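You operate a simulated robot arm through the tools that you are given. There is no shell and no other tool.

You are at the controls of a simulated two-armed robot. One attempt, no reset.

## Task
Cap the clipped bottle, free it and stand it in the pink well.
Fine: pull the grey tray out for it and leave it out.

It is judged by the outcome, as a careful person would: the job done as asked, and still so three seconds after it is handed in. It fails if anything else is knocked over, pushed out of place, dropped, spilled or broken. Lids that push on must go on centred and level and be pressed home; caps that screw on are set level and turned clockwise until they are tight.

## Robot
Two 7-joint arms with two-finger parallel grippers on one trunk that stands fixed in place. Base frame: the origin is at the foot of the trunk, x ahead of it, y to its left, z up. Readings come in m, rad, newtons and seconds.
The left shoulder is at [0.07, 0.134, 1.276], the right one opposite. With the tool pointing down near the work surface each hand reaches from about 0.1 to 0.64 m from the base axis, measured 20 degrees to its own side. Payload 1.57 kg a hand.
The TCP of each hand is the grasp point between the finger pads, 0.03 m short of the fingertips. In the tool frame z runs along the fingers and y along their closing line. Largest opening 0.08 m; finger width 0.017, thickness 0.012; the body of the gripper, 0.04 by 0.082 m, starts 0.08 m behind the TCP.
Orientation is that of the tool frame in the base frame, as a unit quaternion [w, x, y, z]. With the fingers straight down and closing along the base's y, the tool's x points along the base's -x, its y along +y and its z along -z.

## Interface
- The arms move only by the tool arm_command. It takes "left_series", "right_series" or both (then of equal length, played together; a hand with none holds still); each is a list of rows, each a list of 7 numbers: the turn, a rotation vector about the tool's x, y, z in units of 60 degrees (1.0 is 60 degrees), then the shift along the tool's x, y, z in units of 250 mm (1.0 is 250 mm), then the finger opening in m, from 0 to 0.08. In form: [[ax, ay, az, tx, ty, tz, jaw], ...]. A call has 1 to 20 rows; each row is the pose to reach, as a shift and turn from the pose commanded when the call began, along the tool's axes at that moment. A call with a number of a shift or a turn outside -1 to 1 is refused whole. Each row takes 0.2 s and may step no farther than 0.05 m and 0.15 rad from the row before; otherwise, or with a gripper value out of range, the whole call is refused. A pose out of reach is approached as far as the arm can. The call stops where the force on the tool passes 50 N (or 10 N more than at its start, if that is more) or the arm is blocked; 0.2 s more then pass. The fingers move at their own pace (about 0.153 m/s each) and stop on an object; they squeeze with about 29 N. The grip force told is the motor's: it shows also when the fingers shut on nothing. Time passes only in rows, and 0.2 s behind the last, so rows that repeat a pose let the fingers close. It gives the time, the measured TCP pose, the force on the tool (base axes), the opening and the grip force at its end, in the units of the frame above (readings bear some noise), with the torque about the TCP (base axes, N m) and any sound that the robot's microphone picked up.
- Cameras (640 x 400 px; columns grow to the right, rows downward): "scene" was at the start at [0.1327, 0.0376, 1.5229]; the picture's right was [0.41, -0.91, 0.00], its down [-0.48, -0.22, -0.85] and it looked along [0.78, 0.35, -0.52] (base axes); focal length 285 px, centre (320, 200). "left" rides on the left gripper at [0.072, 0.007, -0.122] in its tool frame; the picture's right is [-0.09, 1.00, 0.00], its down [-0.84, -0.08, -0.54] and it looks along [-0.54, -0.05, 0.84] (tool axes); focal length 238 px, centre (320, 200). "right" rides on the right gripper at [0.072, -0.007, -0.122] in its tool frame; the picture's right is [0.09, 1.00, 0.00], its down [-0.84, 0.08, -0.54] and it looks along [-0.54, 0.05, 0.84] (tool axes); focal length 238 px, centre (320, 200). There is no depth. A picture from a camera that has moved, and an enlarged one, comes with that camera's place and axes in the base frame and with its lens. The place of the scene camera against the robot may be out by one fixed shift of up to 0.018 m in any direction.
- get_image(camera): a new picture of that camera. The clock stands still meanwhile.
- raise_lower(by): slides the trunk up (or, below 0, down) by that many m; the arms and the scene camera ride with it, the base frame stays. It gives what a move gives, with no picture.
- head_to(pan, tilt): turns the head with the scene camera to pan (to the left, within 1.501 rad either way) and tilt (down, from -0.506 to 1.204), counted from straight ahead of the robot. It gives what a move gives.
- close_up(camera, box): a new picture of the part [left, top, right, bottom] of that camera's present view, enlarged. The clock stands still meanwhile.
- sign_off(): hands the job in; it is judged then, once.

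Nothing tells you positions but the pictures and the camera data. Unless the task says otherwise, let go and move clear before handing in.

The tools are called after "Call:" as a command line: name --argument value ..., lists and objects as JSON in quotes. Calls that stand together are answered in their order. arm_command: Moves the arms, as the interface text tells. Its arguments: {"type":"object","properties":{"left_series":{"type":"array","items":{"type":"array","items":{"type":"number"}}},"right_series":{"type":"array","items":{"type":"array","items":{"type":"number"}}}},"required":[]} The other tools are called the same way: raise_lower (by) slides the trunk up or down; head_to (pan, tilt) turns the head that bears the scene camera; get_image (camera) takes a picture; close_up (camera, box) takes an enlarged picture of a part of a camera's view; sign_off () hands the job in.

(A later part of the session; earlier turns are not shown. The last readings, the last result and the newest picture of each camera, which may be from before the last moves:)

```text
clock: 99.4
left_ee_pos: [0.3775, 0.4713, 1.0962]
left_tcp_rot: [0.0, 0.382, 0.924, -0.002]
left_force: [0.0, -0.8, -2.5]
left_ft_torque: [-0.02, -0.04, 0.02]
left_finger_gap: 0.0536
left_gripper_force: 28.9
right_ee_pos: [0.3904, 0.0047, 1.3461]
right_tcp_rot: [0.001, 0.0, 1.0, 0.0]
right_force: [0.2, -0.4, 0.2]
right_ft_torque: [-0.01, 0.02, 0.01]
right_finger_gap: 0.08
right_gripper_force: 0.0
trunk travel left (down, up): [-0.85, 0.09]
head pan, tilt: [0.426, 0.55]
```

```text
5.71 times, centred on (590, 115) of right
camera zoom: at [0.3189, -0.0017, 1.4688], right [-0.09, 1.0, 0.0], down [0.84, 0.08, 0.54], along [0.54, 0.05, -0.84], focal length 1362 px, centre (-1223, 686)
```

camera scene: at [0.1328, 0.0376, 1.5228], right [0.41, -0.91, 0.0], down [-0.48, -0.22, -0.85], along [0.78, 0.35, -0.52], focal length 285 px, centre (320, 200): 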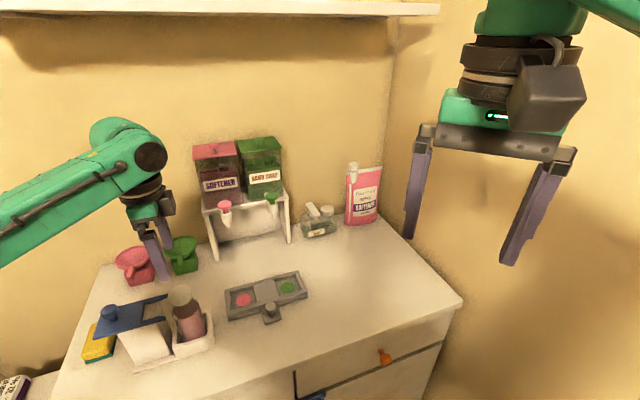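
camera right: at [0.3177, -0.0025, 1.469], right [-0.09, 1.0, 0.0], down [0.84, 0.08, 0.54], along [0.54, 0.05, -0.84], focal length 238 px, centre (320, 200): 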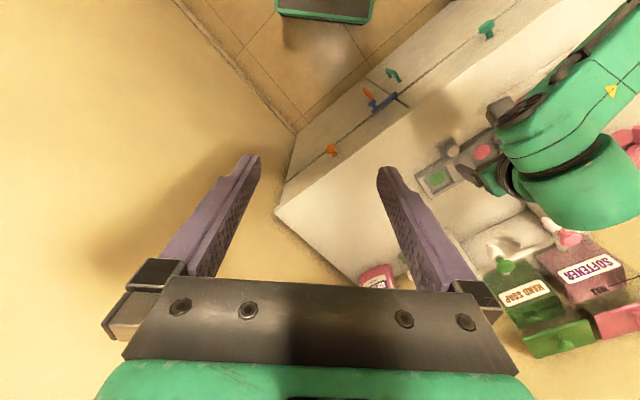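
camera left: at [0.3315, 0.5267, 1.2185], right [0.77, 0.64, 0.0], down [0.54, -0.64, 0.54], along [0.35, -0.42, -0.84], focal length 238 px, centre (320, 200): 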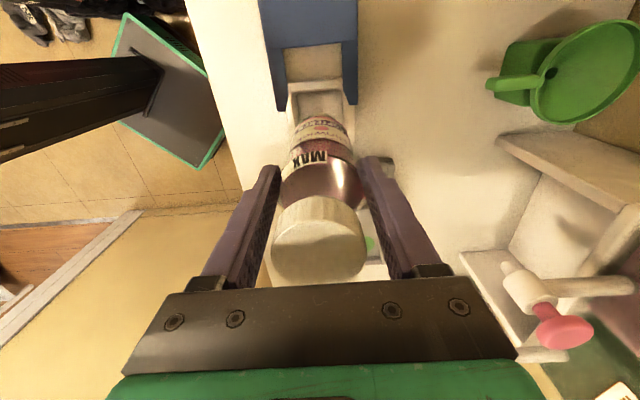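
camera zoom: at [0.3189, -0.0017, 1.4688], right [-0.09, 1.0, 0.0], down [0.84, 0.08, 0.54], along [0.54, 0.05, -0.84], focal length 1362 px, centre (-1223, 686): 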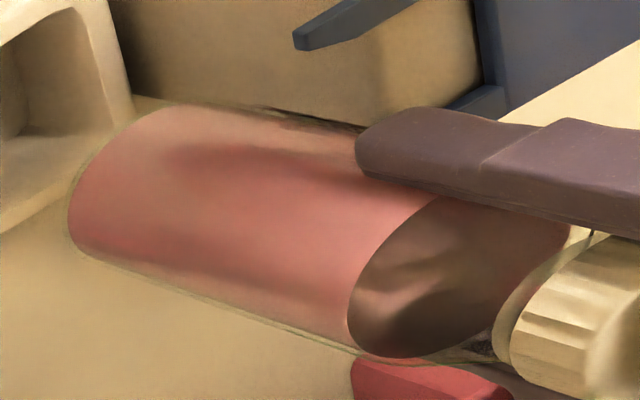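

The bottle hangs close to vertical. I'll carry it over the pink well, turning the hand 90° on the way so the fingers lie along the tray's tight direction.

Call:
arm_command --left_series '[[0, 0, -0.12, -0.04, 0.02, 0, 0.04], [0, 0, -0.24, -0.08, 0.04, 0, 0.04], [0, 0, -0.36, -0.12, 0.06, 0, 0.04], [0, 0, -0.48, -0.16, 0.08, 0, 0.04], [0, 0, -0.6, -0.2, 0.1, 0, 0.04], [0, 0, -0.7, -0.225, 0.115, 0, 0.04], [0, 0, -0.75, -0.237, 0.12, 0, 0.04]]'

Call:
arm_command --left_series '[[0, 0, -0.12, -0.04, -0.013, 0, 0.04], [0, 0, -0.24, -0.08, -0.026, 0, 0.04], [0, 0, -0.36, -0.12, -0.039, 0, 0.04], [0, 0, -0.48, -0.16, -0.052, 0, 0.04], [0, 0, -0.6, -0.2, -0.065, 0, 0.04], [0, 0, -0.7, -0.235, -0.077, 0, 0.04], [0, 0, -0.75, -0.254, -0.083, 0, 0.04], [0, 0, -0.75, -0.254, -0.083, 0, 0.04]]'

Call:
get_image --camera "left"

Call:
get_image --camera "scene"

Call:
get_image --camera "right"

```text
clock: 101.0
left_ee_pos: [0.438, 0.4503, 1.0977]
left_tcp_rot: [0.001, -0.001, 1.0, -0.001]
left_force: [0.2, -0.1, -3.0]
left_ft_torque: [0.0, 0.01, -0.02]
left_finger_gap: 0.0536
left_gripper_force: 28.8
right_ee_pos: [0.3903, 0.0053, 1.3445]
right_tcp_rot: [0.001, 0.001, 1.0, 0.0]
right_force: [0.3, -0.8, -0.7]
right_ft_torque: [-0.02, 0.02, 0.02]
right_finger_gap: 0.08
right_gripper_force: 0.0
trunk travel left (down, up): [-0.85, 0.09]
head pan, tilt: [0.426, 0.55]
```

```text
clock: 102.8
left_ee_pos: [0.5026, 0.4291, 1.099]
left_tcp_rot: [0.0, -0.384, 0.923, -0.001]
left_force: [0.1, 0.3, -2.7]
left_ft_torque: [-0.03, 0.0, 0.05]
left_finger_gap: 0.0538
left_gripper_force: 29.1
right_ee_pos: [0.3896, 0.0043, 1.3444]
right_tcp_rot: [-0.001, 0.0, 1.0, -0.001]
right_force: [1.4, 0.9, 0.2]
right_ft_torque: [-0.02, -0.03, 0.02]
right_finger_gap: 0.08
right_gripper_force: 0.1
trunk travel left (down, up): [-0.85, 0.09]
head pan, tilt: [0.426, 0.55]
```

```text
taken
camera left: at [0.4474, 0.3835, 1.2199], right [-0.64, 0.77, 0.0], down [0.64, 0.54, 0.54], along [0.42, 0.35, -0.84], focal length 238 px, centre (320, 200)
```

left: 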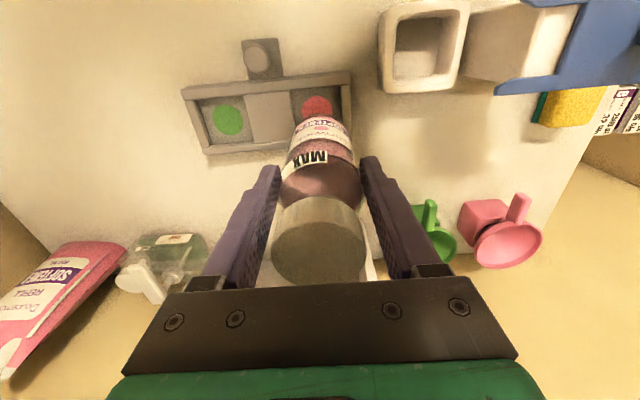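

```text
taken
camera scene: at [0.1332, 0.0381, 1.5228], right [0.41, -0.91, 0.0], down [-0.48, -0.22, -0.85], along [0.78, 0.35, -0.52], focal length 285 px, centre (320, 200)
```

scene: 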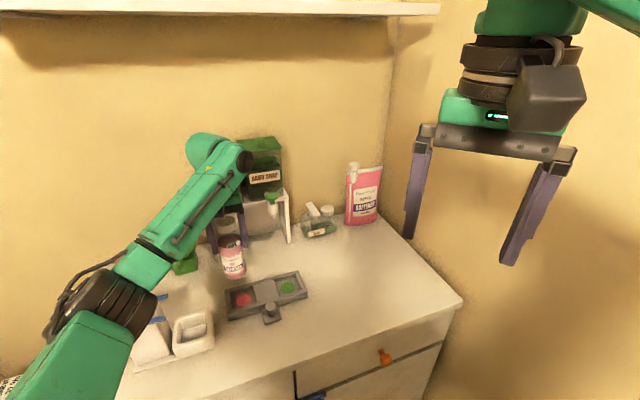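

```text
taken
camera right: at [0.3188, -0.0016, 1.4688], right [-0.09, 1.0, 0.0], down [0.84, 0.08, 0.54], along [0.54, 0.05, -0.84], focal length 238 px, centre (320, 200)
```

right: 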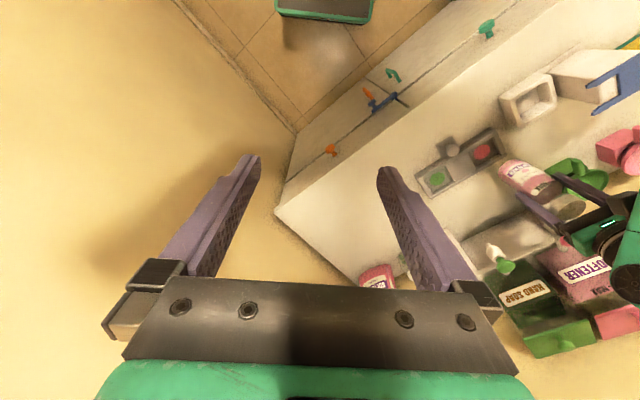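

The bottle is above the pink well and upright. I'm zooming in to line its base up with the well.

Call:
close_up --camera "left" --box '[260, 60, 380, 190]'

Call:
close_up --camera "scene" --box '[200, 220, 320, 330]'

Call:
close_up --camera "right" --box '[420, 110, 600, 230]'

```text
3.08 times, centred on (320, 125) of left
camera zoom: at [0.4474, 0.3835, 1.2199], right [-0.64, 0.77, 0.0], down [0.64, 0.54, 0.54], along [0.42, 0.35, -0.84], focal length 733 px, centre (320, 431)
```

zoom: 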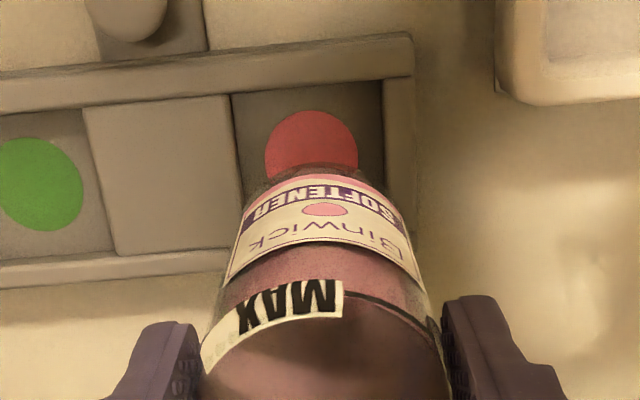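

```text
3.64 times, centred on (260, 275) of scene
camera zoom: at [0.1332, 0.0381, 1.5228], right [0.41, -0.91, 0.0], down [-0.48, -0.22, -0.85], along [0.78, 0.35, -0.52], focal length 1035 px, centre (538, -73)
```

zoom: 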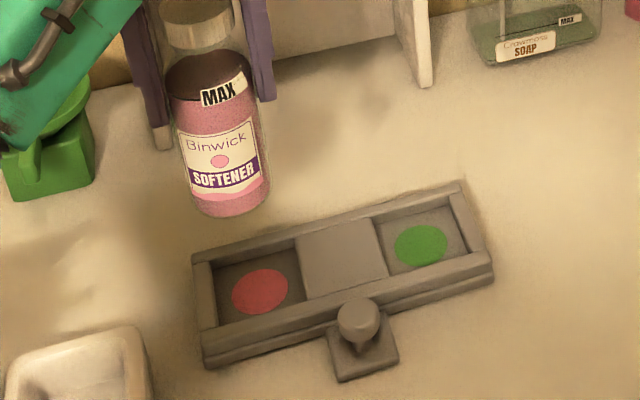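

```text
3.33 times, centred on (510, 170) of right
camera zoom: at [0.3188, -0.0016, 1.4688], right [-0.09, 1.0, 0.0], down [0.84, 0.08, 0.54], along [0.54, 0.05, -0.84], focal length 794 px, centre (-313, 300)
```

zoom: 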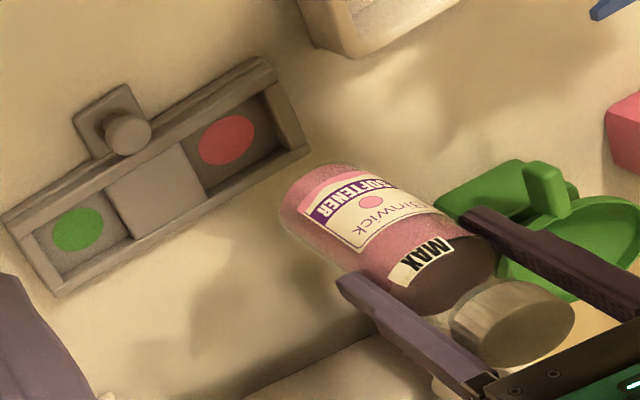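

The well opening is about 60 mm. I'll shift about 4.5 mm along the tray and 3 mm back, lower to just above the rim and look again.

Call:
arm_command --left_series '[[0, 0, 0, 0.012, -0.018, 0, 0.04], [0, 0, 0, 0.012, -0.018, 0.08, 0.04], [0, 0, 0, 0.012, -0.018, 0.16, 0.04], [0, 0, 0, 0.012, -0.018, 0.24, 0.04], [0, 0, 0, 0.012, -0.018, 0.26, 0.04], [0, 0, 0, 0.012, -0.018, 0.26, 0.04]]'

Call:
close_up --camera "left" --box '[250, 60, 390, 210]'

Call:
close_up --camera "scene" --box '[200, 220, 320, 330]'

Call:
close_up --camera "right" --box '[420, 110, 600, 230]'

```text
clock: 104.2
left_ee_pos: [0.5036, 0.4227, 1.0313]
left_tcp_rot: [-0.001, -0.384, 0.924, -0.001]
left_force: [-0.6, 0.1, -2.7]
left_ft_torque: [0.0, 0.0, 0.02]
left_finger_gap: 0.0536
left_gripper_force: 29.2
right_ee_pos: [0.39, 0.005, 1.3464]
right_tcp_rot: [0.0, 0.001, 1.0, 0.0]
right_force: [0.2, -0.7, -0.1]
right_ft_torque: [0.04, 0.02, 0.0]
right_finger_gap: 0.0799
right_gripper_force: 0.0
trunk travel left (down, up): [-0.85, 0.09]
head pan, tilt: [0.426, 0.55]
```

```text
2.67 times, centred on (320, 135) of left
camera zoom: at [0.4483, 0.3769, 1.1537], right [-0.64, 0.77, 0.0], down [0.65, 0.54, 0.54], along [0.42, 0.35, -0.84], focal length 636 px, centre (320, 373)
```

zoom: 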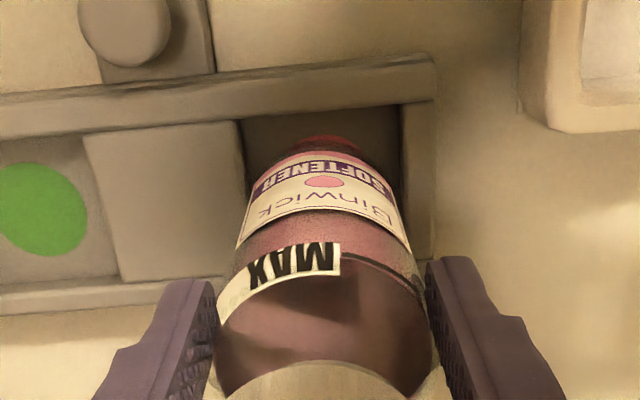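

```text
3.64 times, centred on (260, 275) of scene
camera zoom: at [0.1331, 0.0382, 1.5228], right [0.41, -0.91, 0.0], down [-0.48, -0.22, -0.85], along [0.78, 0.35, -0.52], focal length 1035 px, centre (538, -73)
```

zoom: 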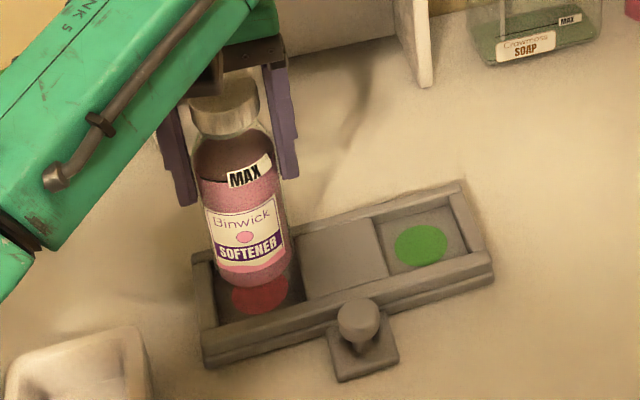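

```text
3.33 times, centred on (510, 170) of right
camera zoom: at [0.3188, -0.0016, 1.4688], right [-0.09, 1.0, 0.0], down [0.84, 0.08, 0.54], along [0.54, 0.05, -0.84], focal length 794 px, centre (-313, 300)
```

zoom: 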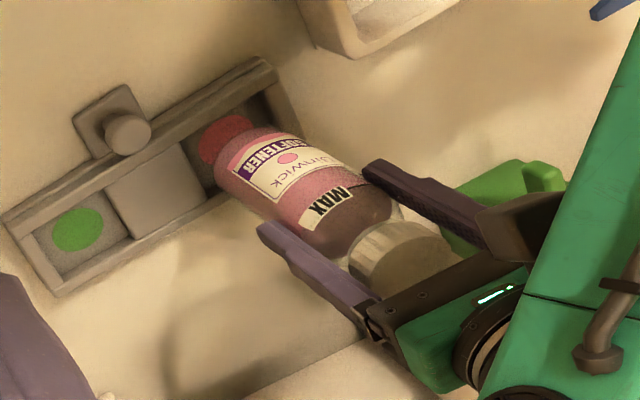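

The base sits over the well within about 2 mm. I'll lower it into the well in small steps, watching for side contact.

Call:
arm_command --left_series '[[0, 0, 0, 0, 0.003, 0.016, 0.04], [0, 0, 0, 0, 0.003, 0.032, 0.04], [0, 0, 0, 0, 0.003, 0.048, 0.04], [0, 0, 0, 0, 0.003, 0.064, 0.04], [0, 0, 0, 0, 0.003, 0.064, 0.04]]'

Call:
close_up --camera "left" --box '[250, 60, 390, 210]'

Call:
close_up --camera "scene" --box '[200, 220, 320, 330]'

Call:
close_up --camera "right" --box '[420, 110, 600, 230]'

```text
clock: 105.4
left_ee_pos: [0.5008, 0.4247, 1.0159]
left_tcp_rot: [0.0, -0.383, 0.924, -0.001]
left_force: [0.7, 0.9, -2.4]
left_ft_torque: [-0.03, 0.05, -0.03]
left_finger_gap: 0.0535
left_gripper_force: 28.9
right_ee_pos: [0.39, 0.0051, 1.3458]
right_tcp_rot: [0.0, 0.0, 1.0, 0.0]
right_force: [-0.8, 0.1, 0.4]
right_ft_torque: [0.0, -0.03, 0.02]
right_finger_gap: 0.0802
right_gripper_force: 0.0
trunk travel left (down, up): [-0.85, 0.09]
head pan, tilt: [0.426, 0.55]
```

```text
2.67 times, centred on (320, 135) of left
camera zoom: at [0.4476, 0.3793, 1.1378], right [-0.64, 0.77, 0.0], down [0.65, 0.54, 0.54], along [0.42, 0.35, -0.84], focal length 636 px, centre (320, 373)
```

zoom: 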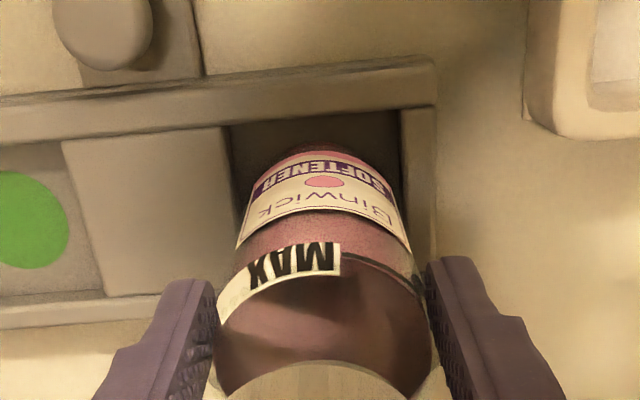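

```text
3.64 times, centred on (260, 275) of scene
camera zoom: at [0.1332, 0.038, 1.5228], right [0.41, -0.91, 0.0], down [-0.48, -0.22, -0.85], along [0.78, 0.35, -0.52], focal length 1035 px, centre (538, -73)
```

zoom: 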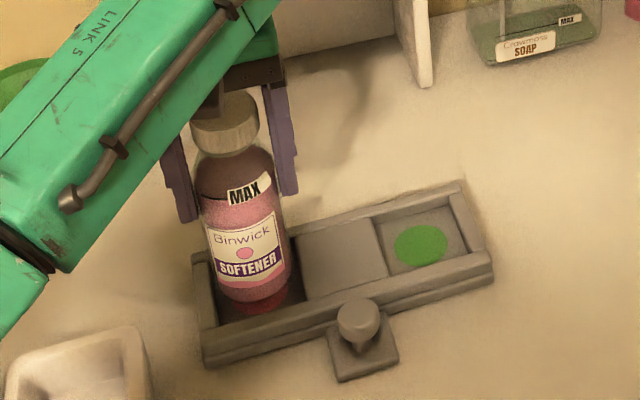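

```text
3.33 times, centred on (510, 170) of right
camera zoom: at [0.3189, -0.0017, 1.4688], right [-0.09, 1.0, 0.0], down [0.84, 0.08, 0.54], along [0.54, 0.05, -0.84], focal length 794 px, centre (-313, 300)
```

zoom: 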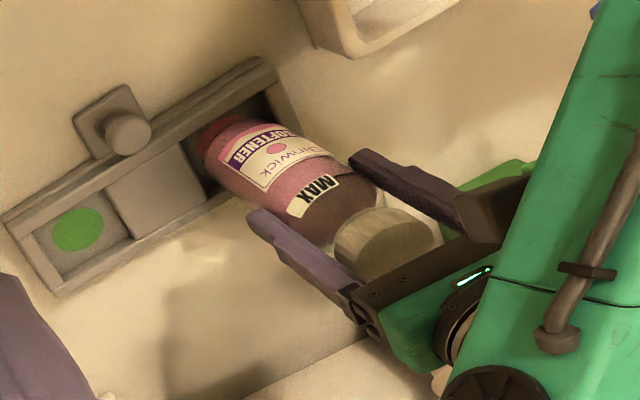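

There is no contact yet. I'm continuing down in small steps and reading the force each time.

Call:
arm_command --left_series '[[0, 0, 0, 0, 0, 0.008, 0.04], [0, 0, 0, 0, 0, 0.016, 0.04], [0, 0, 0, 0, 0, 0.024, 0.04], [0, 0, 0, 0, 0, 0.024, 0.04]]'

Call:
close_up --camera "scene" --box '[210, 250, 290, 330]'

Call:
close_up --camera "right" --box '[450, 110, 570, 200]'

Call:
close_up --camera "left" --box '[270, 70, 370, 150]'

```text
clock: 106.4
left_ee_pos: [0.5032, 0.4244, 1.0085]
left_tcp_rot: [-0.002, -0.384, 0.924, -0.001]
left_force: [-0.2, 0.8, -2.1]
left_ft_torque: [-0.04, 0.01, 0.0]
left_finger_gap: 0.0536
left_gripper_force: 29.2
right_ee_pos: [0.3899, 0.0054, 1.3437]
right_tcp_rot: [-0.001, 0.0, 1.0, -0.001]
right_force: [-0.6, 0.0, -0.4]
right_ft_torque: [0.03, 0.01, 0.01]
right_finger_gap: 0.08
right_gripper_force: 0.0
trunk travel left (down, up): [-0.85, 0.09]
head pan, tilt: [0.426, 0.55]
```

```text
5.00 times, centred on (250, 290) of scene
camera zoom: at [0.1344, 0.0387, 1.5225], right [0.41, -0.91, 0.0], down [-0.48, -0.22, -0.85], along [0.78, 0.35, -0.52], focal length 1424 px, centre (670, -250)
```

zoom: 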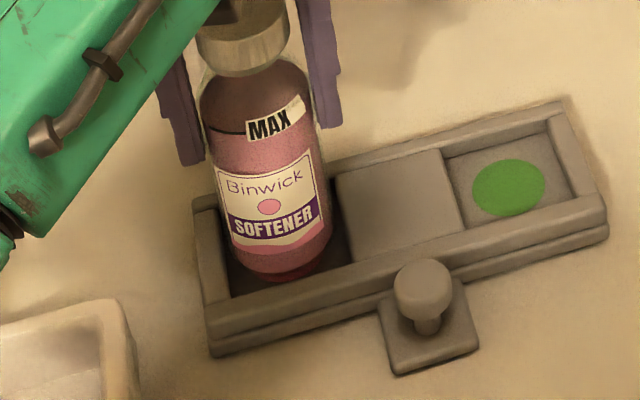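

```text
4.44 times, centred on (510, 155) of right
camera zoom: at [0.32, -0.0011, 1.4683], right [-0.09, 1.0, 0.0], down [0.84, 0.08, 0.54], along [0.54, 0.05, -0.84], focal length 1059 px, centre (-524, 400)
```

zoom: 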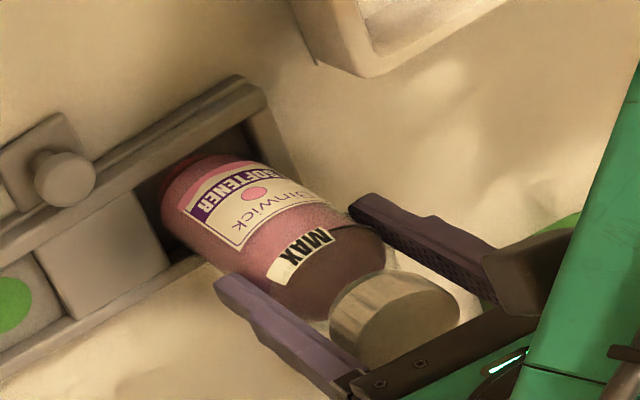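

```text
5.00 times, centred on (320, 110) of left
camera zoom: at [0.4487, 0.3794, 1.1312], right [-0.64, 0.77, 0.0], down [0.65, 0.54, 0.54], along [0.41, 0.34, -0.84], focal length 1192 px, centre (320, 650)
```

zoom: 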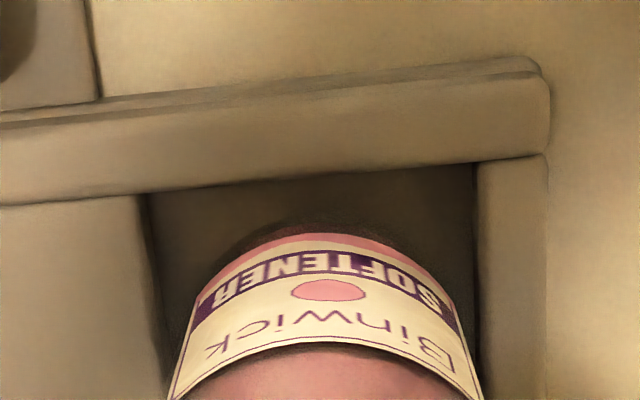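

The base is inside the well and centred along the tray, but there's an 8–9 mm gap at the front, so it is near the back wall. I'll shift 4 mm toward the front and go on down.

Call:
arm_command --left_series '[[0, 0, 0, 0.008, 0, 0, 0.04], [0, 0, 0, 0.016, 0, 0, 0.04], [0, 0, 0, 0.016, 0, 0.008, 0.04], [0, 0, 0, 0.016, 0, 0.016, 0.04], [0, 0, 0, 0.016, 0, 0.016, 0.04]]'

Call:
close_up --camera "scene" --box '[210, 250, 290, 330]'

Call:
close_up --camera "left" --box '[270, 70, 370, 150]'

```text
clock: 107.6
left_ee_pos: [0.4995, 0.421, 1.0067]
left_tcp_rot: [-0.001, -0.384, 0.923, -0.001]
left_force: [-0.3, 0.8, -2.7]
left_ft_torque: [0.0, 0.01, 0.0]
left_finger_gap: 0.0535
left_gripper_force: 28.9
right_ee_pos: [0.3902, 0.0051, 1.3459]
right_tcp_rot: [-0.001, 0.0, 1.0, 0.0]
right_force: [0.3, -0.8, 0.0]
right_ft_torque: [-0.02, -0.03, -0.04]
right_finger_gap: 0.0801
right_gripper_force: 0.1
trunk travel left (down, up): [-0.85, 0.09]
head pan, tilt: [0.426, 0.55]
```

```text
5.00 times, centred on (250, 290) of scene
camera zoom: at [0.1334, 0.0381, 1.5228], right [0.41, -0.91, 0.0], down [-0.48, -0.22, -0.85], along [0.78, 0.35, -0.52], focal length 1424 px, centre (670, -250)
```

zoom: 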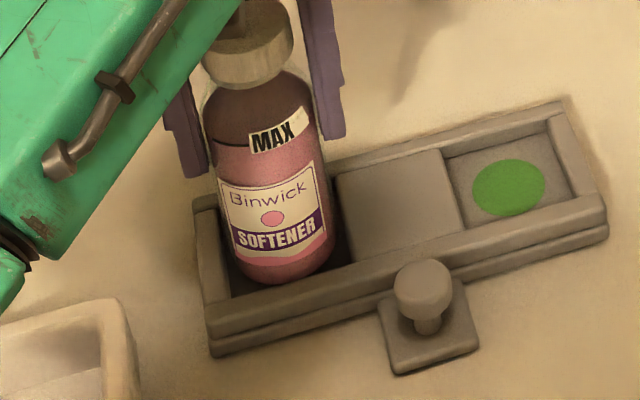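

```text
5.00 times, centred on (320, 110) of left
camera zoom: at [0.4451, 0.3754, 1.1278], right [-0.64, 0.77, 0.0], down [0.65, 0.54, 0.54], along [0.42, 0.34, -0.84], focal length 1192 px, centre (320, 650)
```

zoom: 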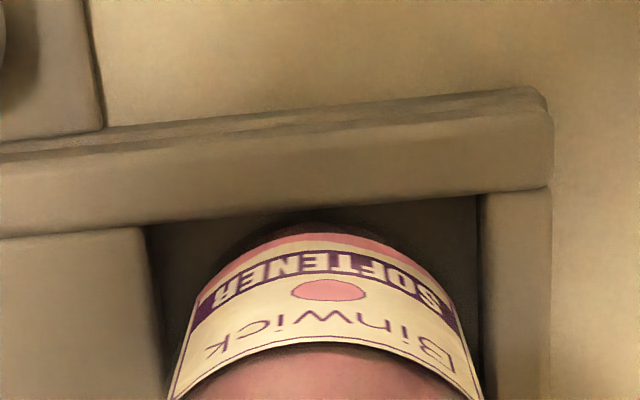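

Call:
arm_command --left_series '[[0, 0, 0, 0, 0, 0.004, 0.04], [0, 0, 0, 0, 0, 0.008, 0.04], [0, 0, 0, 0, 0, 0.012, 0.04], [0, 0, 0, 0, 0, 0.012, 0.04]]'

Call:
arm_command --left_series '[[0, 0, 0, 0, 0, 0.004, 0.04], [0, 0, 0, 0, 0, 0.008, 0.04], [0, 0, 0, 0, 0, 0.008, 0.04]]'

```text
clock: 108.6
left_ee_pos: [0.5003, 0.4206, 1.0036]
left_tcp_rot: [-0.001, -0.384, 0.923, -0.001]
left_force: [0.0, 0.7, -2.8]
left_ft_torque: [0.01, 0.02, -0.01]
left_finger_gap: 0.0536
left_gripper_force: 29.2
right_ee_pos: [0.3901, 0.0047, 1.3461]
right_tcp_rot: [-0.001, 0.0, 1.0, 0.001]
right_force: [-0.1, -0.6, 0.0]
right_ft_torque: [0.01, -0.03, 0.01]
right_finger_gap: 0.0801
right_gripper_force: 0.1
trunk travel left (down, up): [-0.85, 0.09]
head pan, tilt: [0.426, 0.55]
```

```text
clock: 109.4
left_ee_pos: [0.5003, 0.4202, 1.0018]
left_tcp_rot: [0.001, -0.383, 0.924, -0.001]
left_force: [1.8, -1.1, 3.7]
left_ft_torque: [0.17, -0.09, -0.03]
left_finger_gap: 0.0536
left_gripper_force: 29.1
right_ee_pos: [0.3895, 0.0031, 1.346]
right_tcp_rot: [0.0, 0.0, 1.0, 0.0]
right_force: [-0.5, -1.1, 0.1]
right_ft_torque: [0.01, 0.01, 0.0]
right_finger_gap: 0.0799
right_gripper_force: 0.1
trunk travel left (down, up): [-0.85, 0.09]
head pan, tilt: [0.426, 0.55]
```

Contact came at the height expected for the well floor. I'm checking before I let go.

Call:
close_up --camera "scene" --box '[200, 230, 300, 330]'

Call:
close_up --camera "left" --box '[240, 60, 400, 200]'

Call:
close_up --camera "right" --box '[450, 110, 570, 200]'

```text
4.00 times, centred on (250, 280) of scene
camera zoom: at [0.1325, 0.037, 1.523], right [0.41, -0.91, 0.0], down [-0.48, -0.22, -0.85], along [0.78, 0.35, -0.52], focal length 1139 px, centre (600, -120)
```

zoom: 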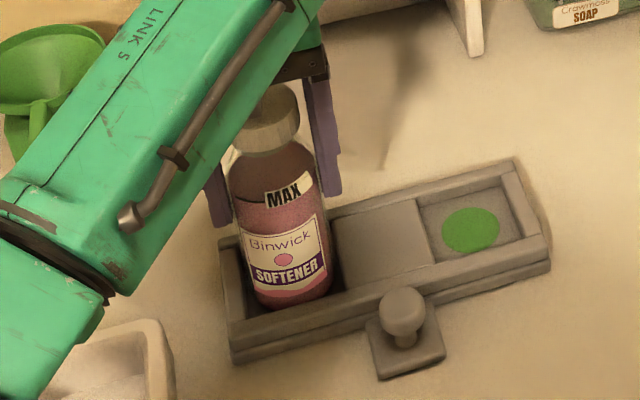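

```text
2.86 times, centred on (320, 130) of left
camera zoom: at [0.4448, 0.3747, 1.1232], right [-0.64, 0.77, 0.0], down [0.64, 0.54, 0.54], along [0.42, 0.35, -0.84], focal length 681 px, centre (320, 400)
```

zoom: 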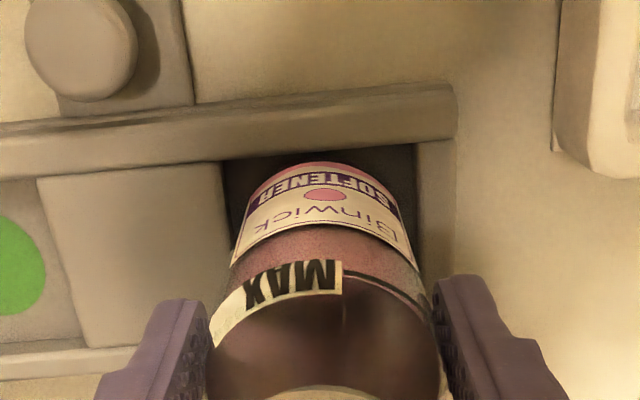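

```text
4.44 times, centred on (510, 155) of right
camera zoom: at [0.3182, -0.0028, 1.469], right [-0.09, 1.0, 0.0], down [0.84, 0.08, 0.54], along [0.54, 0.05, -0.84], focal length 1059 px, centre (-524, 400)
```

zoom: 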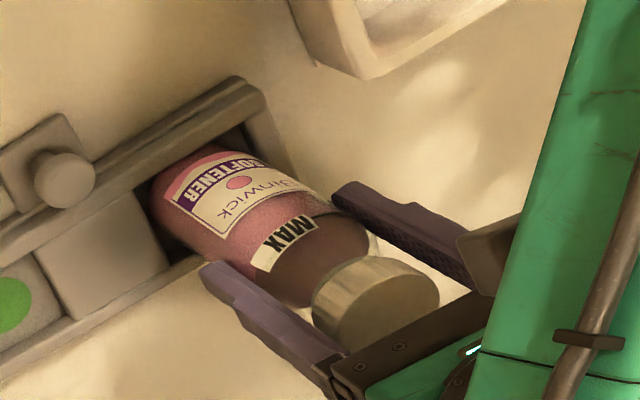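

The bottle stands in the pink well with its cap on. I'll seat it by another millimetre, open slowly and check.

Call:
arm_command --left_series '[[0, 0, 0, 0, 0, 0.003, 0.04], [0, 0, 0, 0, 0, 0.003, 0.05], [0, 0, 0, 0, 0, 0.002, 0.056], [0, 0, 0, 0, 0, 0.0, 0.06], [0, 0, 0, 0, 0, 0.0, 0.07], [0, 0, 0, 0, 0, 0.0, 0.08], [0, 0, 0, 0, 0, 0.0, 0.08]]'

Call:
close_up --camera "scene" --box '[200, 230, 300, 330]'

Call:
get_image --camera "left"

Call:
close_up --camera "right" --box '[450, 110, 570, 200]'

```text
clock: 111.0
left_ee_pos: [0.5004, 0.421, 1.0011]
left_tcp_rot: [0.0, -0.383, 0.924, -0.002]
left_force: [-0.7, -0.4, 0.0]
left_ft_torque: [-0.01, 0.01, -0.01]
left_finger_gap: 0.08
left_gripper_force: 0.1
right_ee_pos: [0.3906, 0.0047, 1.3464]
right_tcp_rot: [0.001, 0.0, 1.0, -0.001]
right_force: [-0.2, 0.8, 0.1]
right_ft_torque: [0.01, 0.01, -0.02]
right_finger_gap: 0.0799
right_gripper_force: 0.2
trunk travel left (down, up): [-0.85, 0.09]
head pan, tilt: [0.426, 0.55]
```

```text
4.00 times, centred on (250, 280) of scene
camera zoom: at [0.1327, 0.0373, 1.5229], right [0.41, -0.91, 0.0], down [-0.48, -0.22, -0.85], along [0.78, 0.35, -0.52], focal length 1139 px, centre (600, -120)
```

zoom: 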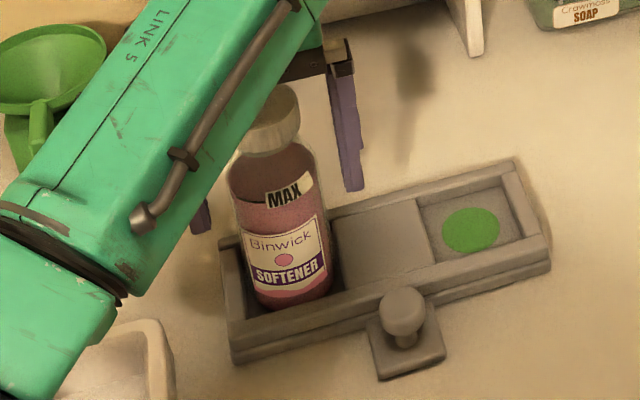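

```text
taken
camera left: at [0.4453, 0.3746, 1.1227], right [-0.64, 0.77, 0.0], down [0.65, 0.54, 0.54], along [0.42, 0.35, -0.84], focal length 238 px, centre (320, 200)
```

left: 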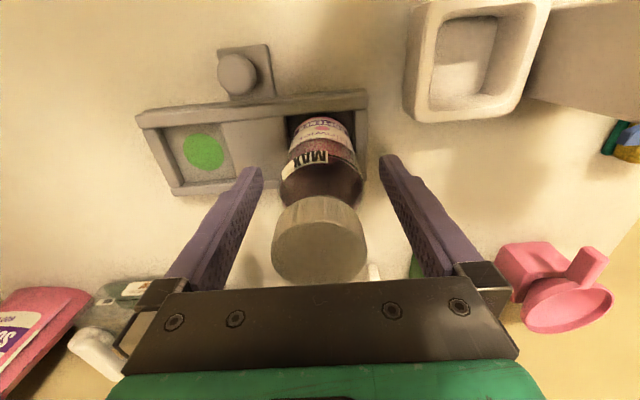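

```text
4.44 times, centred on (510, 155) of right
camera zoom: at [0.3183, -0.0024, 1.4689], right [-0.09, 1.0, 0.0], down [0.84, 0.08, 0.54], along [0.54, 0.05, -0.84], focal length 1059 px, centre (-524, 400)
```

zoom: 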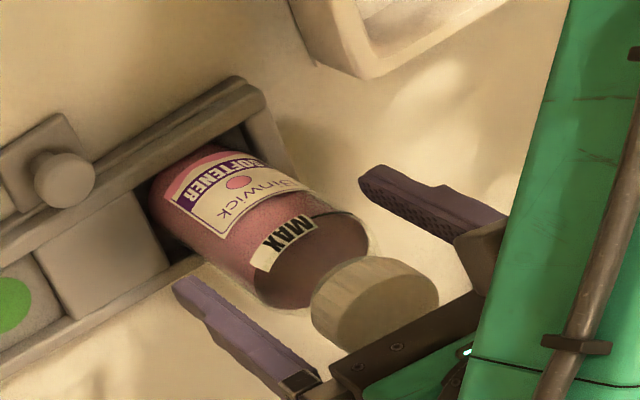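

The bottle stands on its own. I'll lift the hand straight up and away, then inspect.

Call:
arm_command --left_series '[[0, 0, 0, 0, 0, -0.06, 0.08], [0, 0, 0, 0, 0, -0.14, 0.08], [0, 0, 0, 0, 0, -0.24, 0.08], [0, 0, 0, 0, 0, -0.36, 0.08], [0, 0, 0, 0, 0, -0.46, 0.08], [0, 0, 0, 0, 0, -0.5, 0.08]]'

Call:
get_image --camera "left"

Call:
close_up --camera "scene" --box '[200, 220, 300, 330]'

Call:
close_up --camera "right" --box '[450, 110, 590, 220]'

```text
clock: 112.4
left_ee_pos: [0.4974, 0.4197, 1.1268]
left_tcp_rot: [0.0, -0.385, 0.923, -0.001]
left_force: [0.3, 0.5, 0.6]
left_ft_torque: [0.0, 0.01, 0.01]
left_finger_gap: 0.0802
left_gripper_force: 0.0
right_ee_pos: [0.3895, 0.0047, 1.3459]
right_tcp_rot: [0.0, 0.0, 1.0, 0.0]
right_force: [0.0, 0.6, 0.0]
right_ft_torque: [0.01, -0.02, 0.0]
right_finger_gap: 0.0798
right_gripper_force: 0.1
trunk travel left (down, up): [-0.85, 0.09]
head pan, tilt: [0.426, 0.55]
```

```text
taken
camera left: at [0.4435, 0.3732, 1.2479], right [-0.64, 0.77, 0.0], down [0.64, 0.54, 0.54], along [0.42, 0.35, -0.84], focal length 238 px, centre (320, 200)
```

left: 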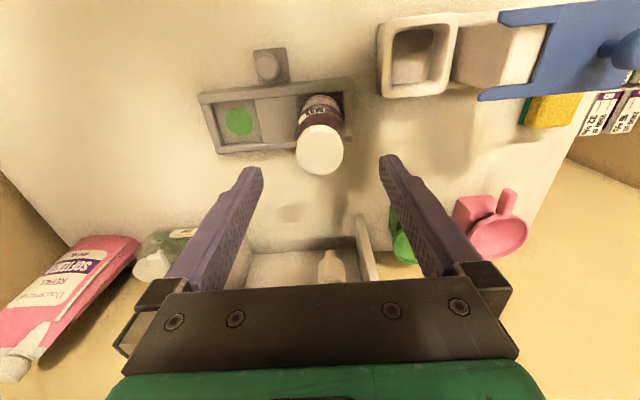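

```text
3.64 times, centred on (250, 275) of scene
camera zoom: at [0.1326, 0.0376, 1.5228], right [0.41, -0.91, 0.0], down [-0.48, -0.22, -0.85], along [0.78, 0.35, -0.52], focal length 1035 px, centre (574, -73)
```

zoom: 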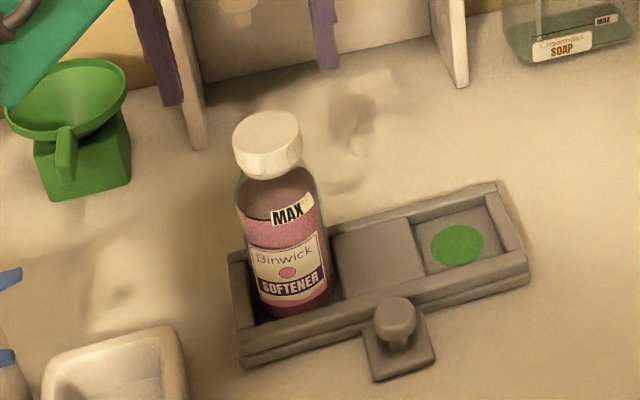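

```text
3.64 times, centred on (520, 165) of right
camera zoom: at [0.3183, -0.0021, 1.4689], right [-0.09, 1.0, 0.0], down [0.84, 0.08, 0.54], along [0.54, 0.05, -0.84], focal length 867 px, centre (-407, 327)
```

zoom: 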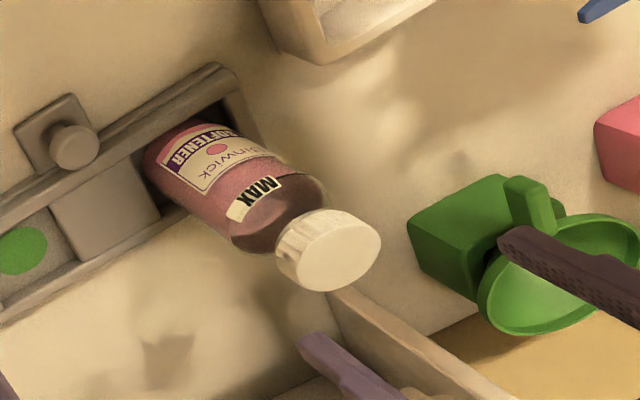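

The bottle stands upright in the pink well. I'm zooming in on the cap for centring, level and seating.

Call:
close_up --camera "scene" --box '[225, 245, 275, 285]'

Call:
close_up --camera "right" --box '[500, 145, 570, 205]'

Call:
close_up --camera "left" --box '[280, 80, 360, 185]'

```text
10.00 times, centred on (250, 265) of scene
camera zoom: at [0.1326, 0.0376, 1.5228], right [0.41, -0.91, 0.0], down [-0.48, -0.22, -0.85], along [0.78, 0.35, -0.52], focal length 2847 px, centre (1020, -450)
```

zoom: 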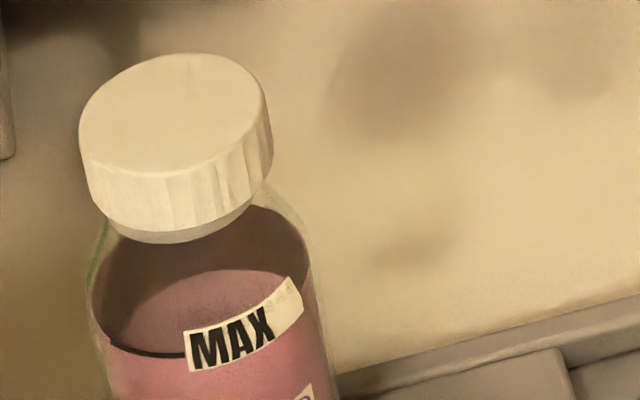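

```text
6.67 times, centred on (535, 175) of right
camera zoom: at [0.3183, -0.0021, 1.4689], right [-0.09, 1.0, 0.0], down [0.84, 0.08, 0.54], along [0.54, 0.05, -0.84], focal length 1589 px, centre (-1113, 367)
```

zoom: 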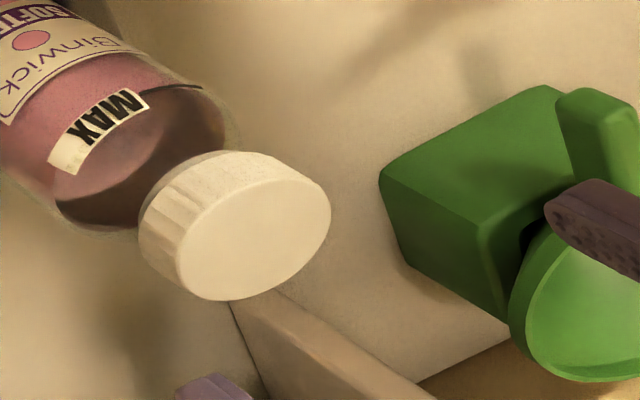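

```text
3.81 times, centred on (320, 132) of left
camera zoom: at [0.4435, 0.3732, 1.2479], right [-0.64, 0.77, 0.0], down [0.64, 0.54, 0.54], along [0.42, 0.35, -0.84], focal length 908 px, centre (320, 457)
```

zoom: 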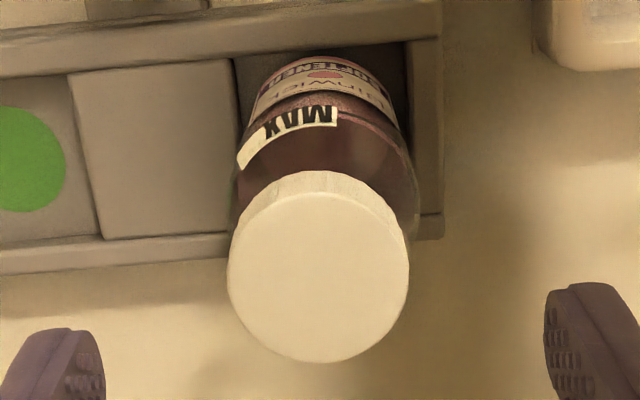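

The cap looks centred and level. As a final assurance I'll press its top once more, centred, now that the bottle stands in the well, so I'm closing the fingers and positioning above it.

Call:
arm_command --left_series '[[0, 0, 0, 0, 0, 0, 0.04], [0, 0, 0, -0.013, -0.002, 0, 0.0], [0, 0, 0, -0.026, -0.002, 0, 0.0], [0, 0, 0, -0.026, -0.002, 0.06, 0.0], [0, 0, 0, -0.026, -0.002, 0.12, 0.0], [0, 0, 0, -0.026, -0.002, 0.15, 0.0], [0, 0, 0, -0.026, -0.002, 0.15, 0.0]]'

Call:
close_up --camera "left" --box '[260, 90, 380, 220]'

Call:
close_up --camera "scene" --box '[210, 230, 290, 310]'

Call:
close_up --camera "right" --box '[480, 120, 600, 220]'

```text
clock: 114.0
left_ee_pos: [0.5043, 0.4251, 1.0909]
left_tcp_rot: [-0.001, -0.383, 0.924, -0.001]
left_force: [0.4, -0.6, 0.1]
left_ft_torque: [0.0, -0.02, 0.01]
left_finger_gap: 0.0001
left_gripper_force: 21.0
right_ee_pos: [0.3892, 0.005, 1.3455]
right_tcp_rot: [0.001, 0.0, 1.0, 0.0]
right_force: [-0.2, -0.2, -0.1]
right_ft_torque: [0.02, 0.0, 0.0]
right_finger_gap: 0.0803
right_gripper_force: 0.1
trunk travel left (down, up): [-0.85, 0.09]
head pan, tilt: [0.426, 0.55]
```

```text
3.08 times, centred on (320, 155) of left
camera zoom: at [0.4492, 0.3787, 1.2113], right [-0.64, 0.77, 0.0], down [0.65, 0.54, 0.54], along [0.42, 0.35, -0.84], focal length 733 px, centre (320, 338)
```

zoom: 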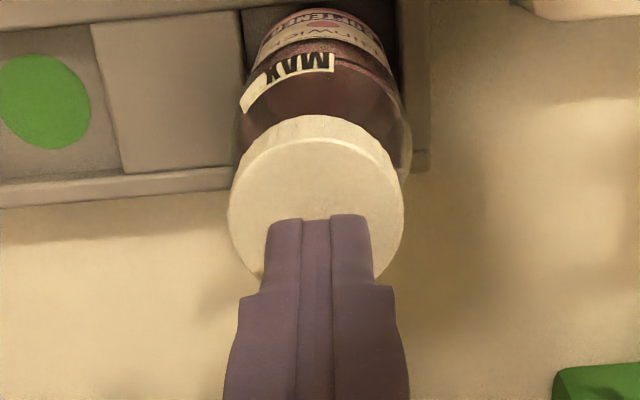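

```text
5.00 times, centred on (250, 270) of scene
camera zoom: at [0.1327, 0.0375, 1.5229], right [0.41, -0.91, 0.0], down [-0.48, -0.22, -0.85], along [0.78, 0.35, -0.52], focal length 1424 px, centre (670, -150)
```

zoom: 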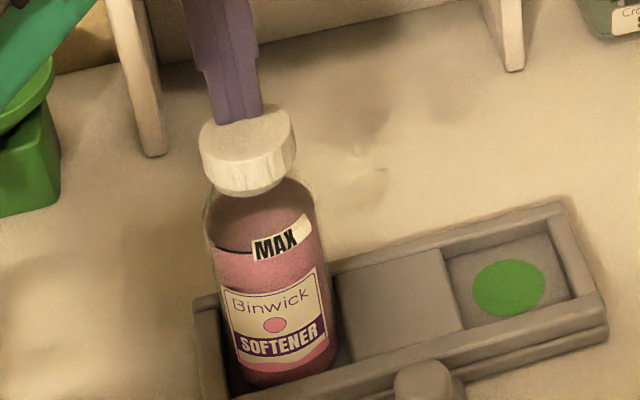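

```text
4.00 times, centred on (540, 170) of right
camera zoom: at [0.3183, -0.0023, 1.4689], right [-0.09, 1.0, 0.0], down [0.84, 0.08, 0.54], along [0.54, 0.05, -0.84], focal length 953 px, centre (-560, 320)
```

zoom: 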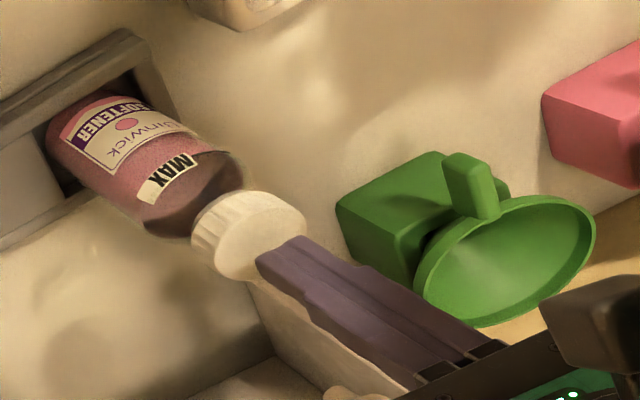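

The fingertips need about 3 mm of trim. I'll correct and press gently.

Call:
arm_command --left_series '[[0, 0, 0, 0.011, 0, 0, 0.0], [0, 0, 0, 0.011, 0, 0.02, 0.0], [0, 0, 0, 0.011, 0, 0.036, 0.0], [0, 0, 0, 0.011, 0, 0.044, 0.0], [0, 0, 0, 0.011, 0, 0.048, 0.0], [0, 0, 0, 0.011, 0, 0.052, 0.0], [0, 0, 0, 0.011, 0, 0.052, 0.0]]'

```text
clock: 115.6
left_ee_pos: [0.5027, 0.4226, 1.08]
left_tcp_rot: [0.002, -0.384, 0.923, -0.001]
left_force: [0.5, 1.5, 18.0]
left_ft_torque: [0.06, -0.05, -0.01]
left_finger_gap: 0.0001
left_gripper_force: 21.6
right_ee_pos: [0.3882, 0.0015, 1.3462]
right_tcp_rot: [0.001, 0.0, 1.0, 0.0]
right_force: [0.1, -0.6, -0.9]
right_ft_torque: [-0.02, 0.02, 0.02]
right_finger_gap: 0.0802
right_gripper_force: 0.0
trunk travel left (down, up): [-0.85, 0.09]
head pan, tilt: [0.426, 0.55]
```

Call:
arm_command --left_series '[[0, 0, 0, 0, 0, 0.004, 0.0], [0, 0, 0, 0, 0, 0.008, 0.0], [0, 0, 0, 0, 0, 0.011, 0.0], [0, 0, 0, 0, 0, 0.011, 0.0]]'

Call:
close_up --camera "scene" --box '[210, 230, 290, 310]'

```text
clock: 116.6
left_ee_pos: [0.4989, 0.4203, 1.0787]
left_tcp_rot: [0.004, -0.384, 0.923, 0.001]
left_force: [0.9, 0.7, 36.2]
left_ft_torque: [0.01, -0.02, 0.01]
left_finger_gap: 0.0
left_gripper_force: 21.8
right_ee_pos: [0.3831, -0.0013, 1.3479]
right_tcp_rot: [0.002, 0.0, 1.0, 0.001]
right_force: [0.3, -0.2, -0.1]
right_ft_torque: [-0.02, -0.03, 0.02]
right_finger_gap: 0.0798
right_gripper_force: 0.0
trunk travel left (down, up): [-0.85, 0.09]
head pan, tilt: [0.426, 0.55]
```

```text
5.00 times, centred on (250, 270) of scene
camera zoom: at [0.126, 0.0316, 1.5238], right [0.41, -0.91, 0.0], down [-0.47, -0.21, -0.86], along [0.78, 0.35, -0.52], focal length 1424 px, centre (670, -150)
```

zoom: 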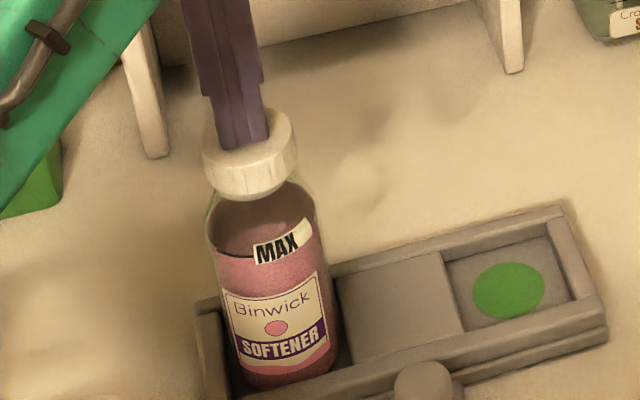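

The cap holds steady under 36 N with no further movement. I'll give it a small clockwise twist under this pressure as a last check that it isn't loose.

Call:
arm_command --left_series '[[0, 0, 0.08, 0, 0, 0, 0.0], [0, 0, 0.16, 0, 0, 0, 0.0], [0, 0, 0.24, 0, 0, 0, 0.0]]'

Call:
close_up --camera "scene" --box '[210, 230, 290, 310]'

Call:
close_up --camera "right" --box '[500, 130, 580, 200]'

```text
clock: 117.4
left_ee_pos: [0.4991, 0.4197, 1.0794]
left_tcp_rot: [0.003, -0.263, 0.965, 0.0]
left_force: [1.2, -0.4, 35.2]
left_ft_torque: [-0.01, -0.04, 0.16]
left_finger_gap: 0.0
left_gripper_force: 21.3
right_ee_pos: [0.3836, -0.0013, 1.348]
right_tcp_rot: [0.002, 0.0, 1.0, 0.002]
right_force: [-0.4, 0.5, -0.6]
right_ft_torque: [0.02, 0.02, 0.01]
right_finger_gap: 0.08
right_gripper_force: 0.0
trunk travel left (down, up): [-0.85, 0.09]
head pan, tilt: [0.426, 0.55]
```

```text
5.00 times, centred on (250, 270) of scene
camera zoom: at [0.1264, 0.0312, 1.5237], right [0.41, -0.91, 0.0], down [-0.47, -0.21, -0.86], along [0.78, 0.35, -0.52], focal length 1424 px, centre (670, -150)
```

zoom: 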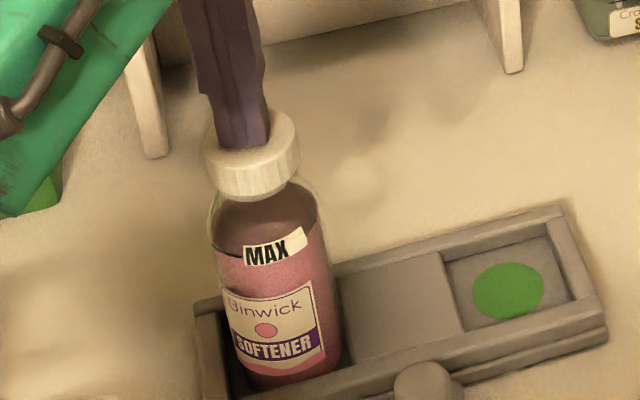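

```text
5.71 times, centred on (540, 165) of right
camera zoom: at [0.3123, -0.0084, 1.4704], right [-0.09, 1.0, 0.0], down [0.83, 0.07, 0.55], along [0.54, 0.05, -0.84], focal length 1362 px, centre (-937, 400)
```

zoom: 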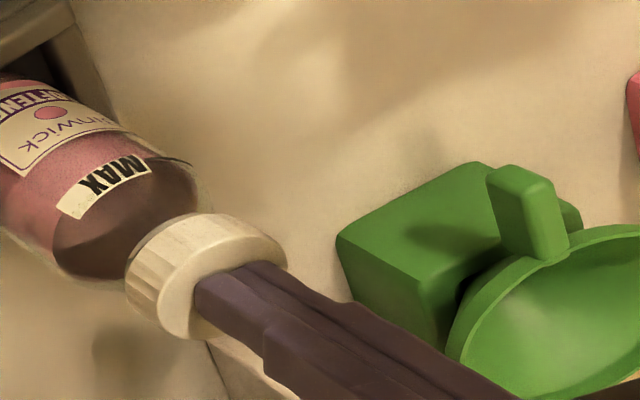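

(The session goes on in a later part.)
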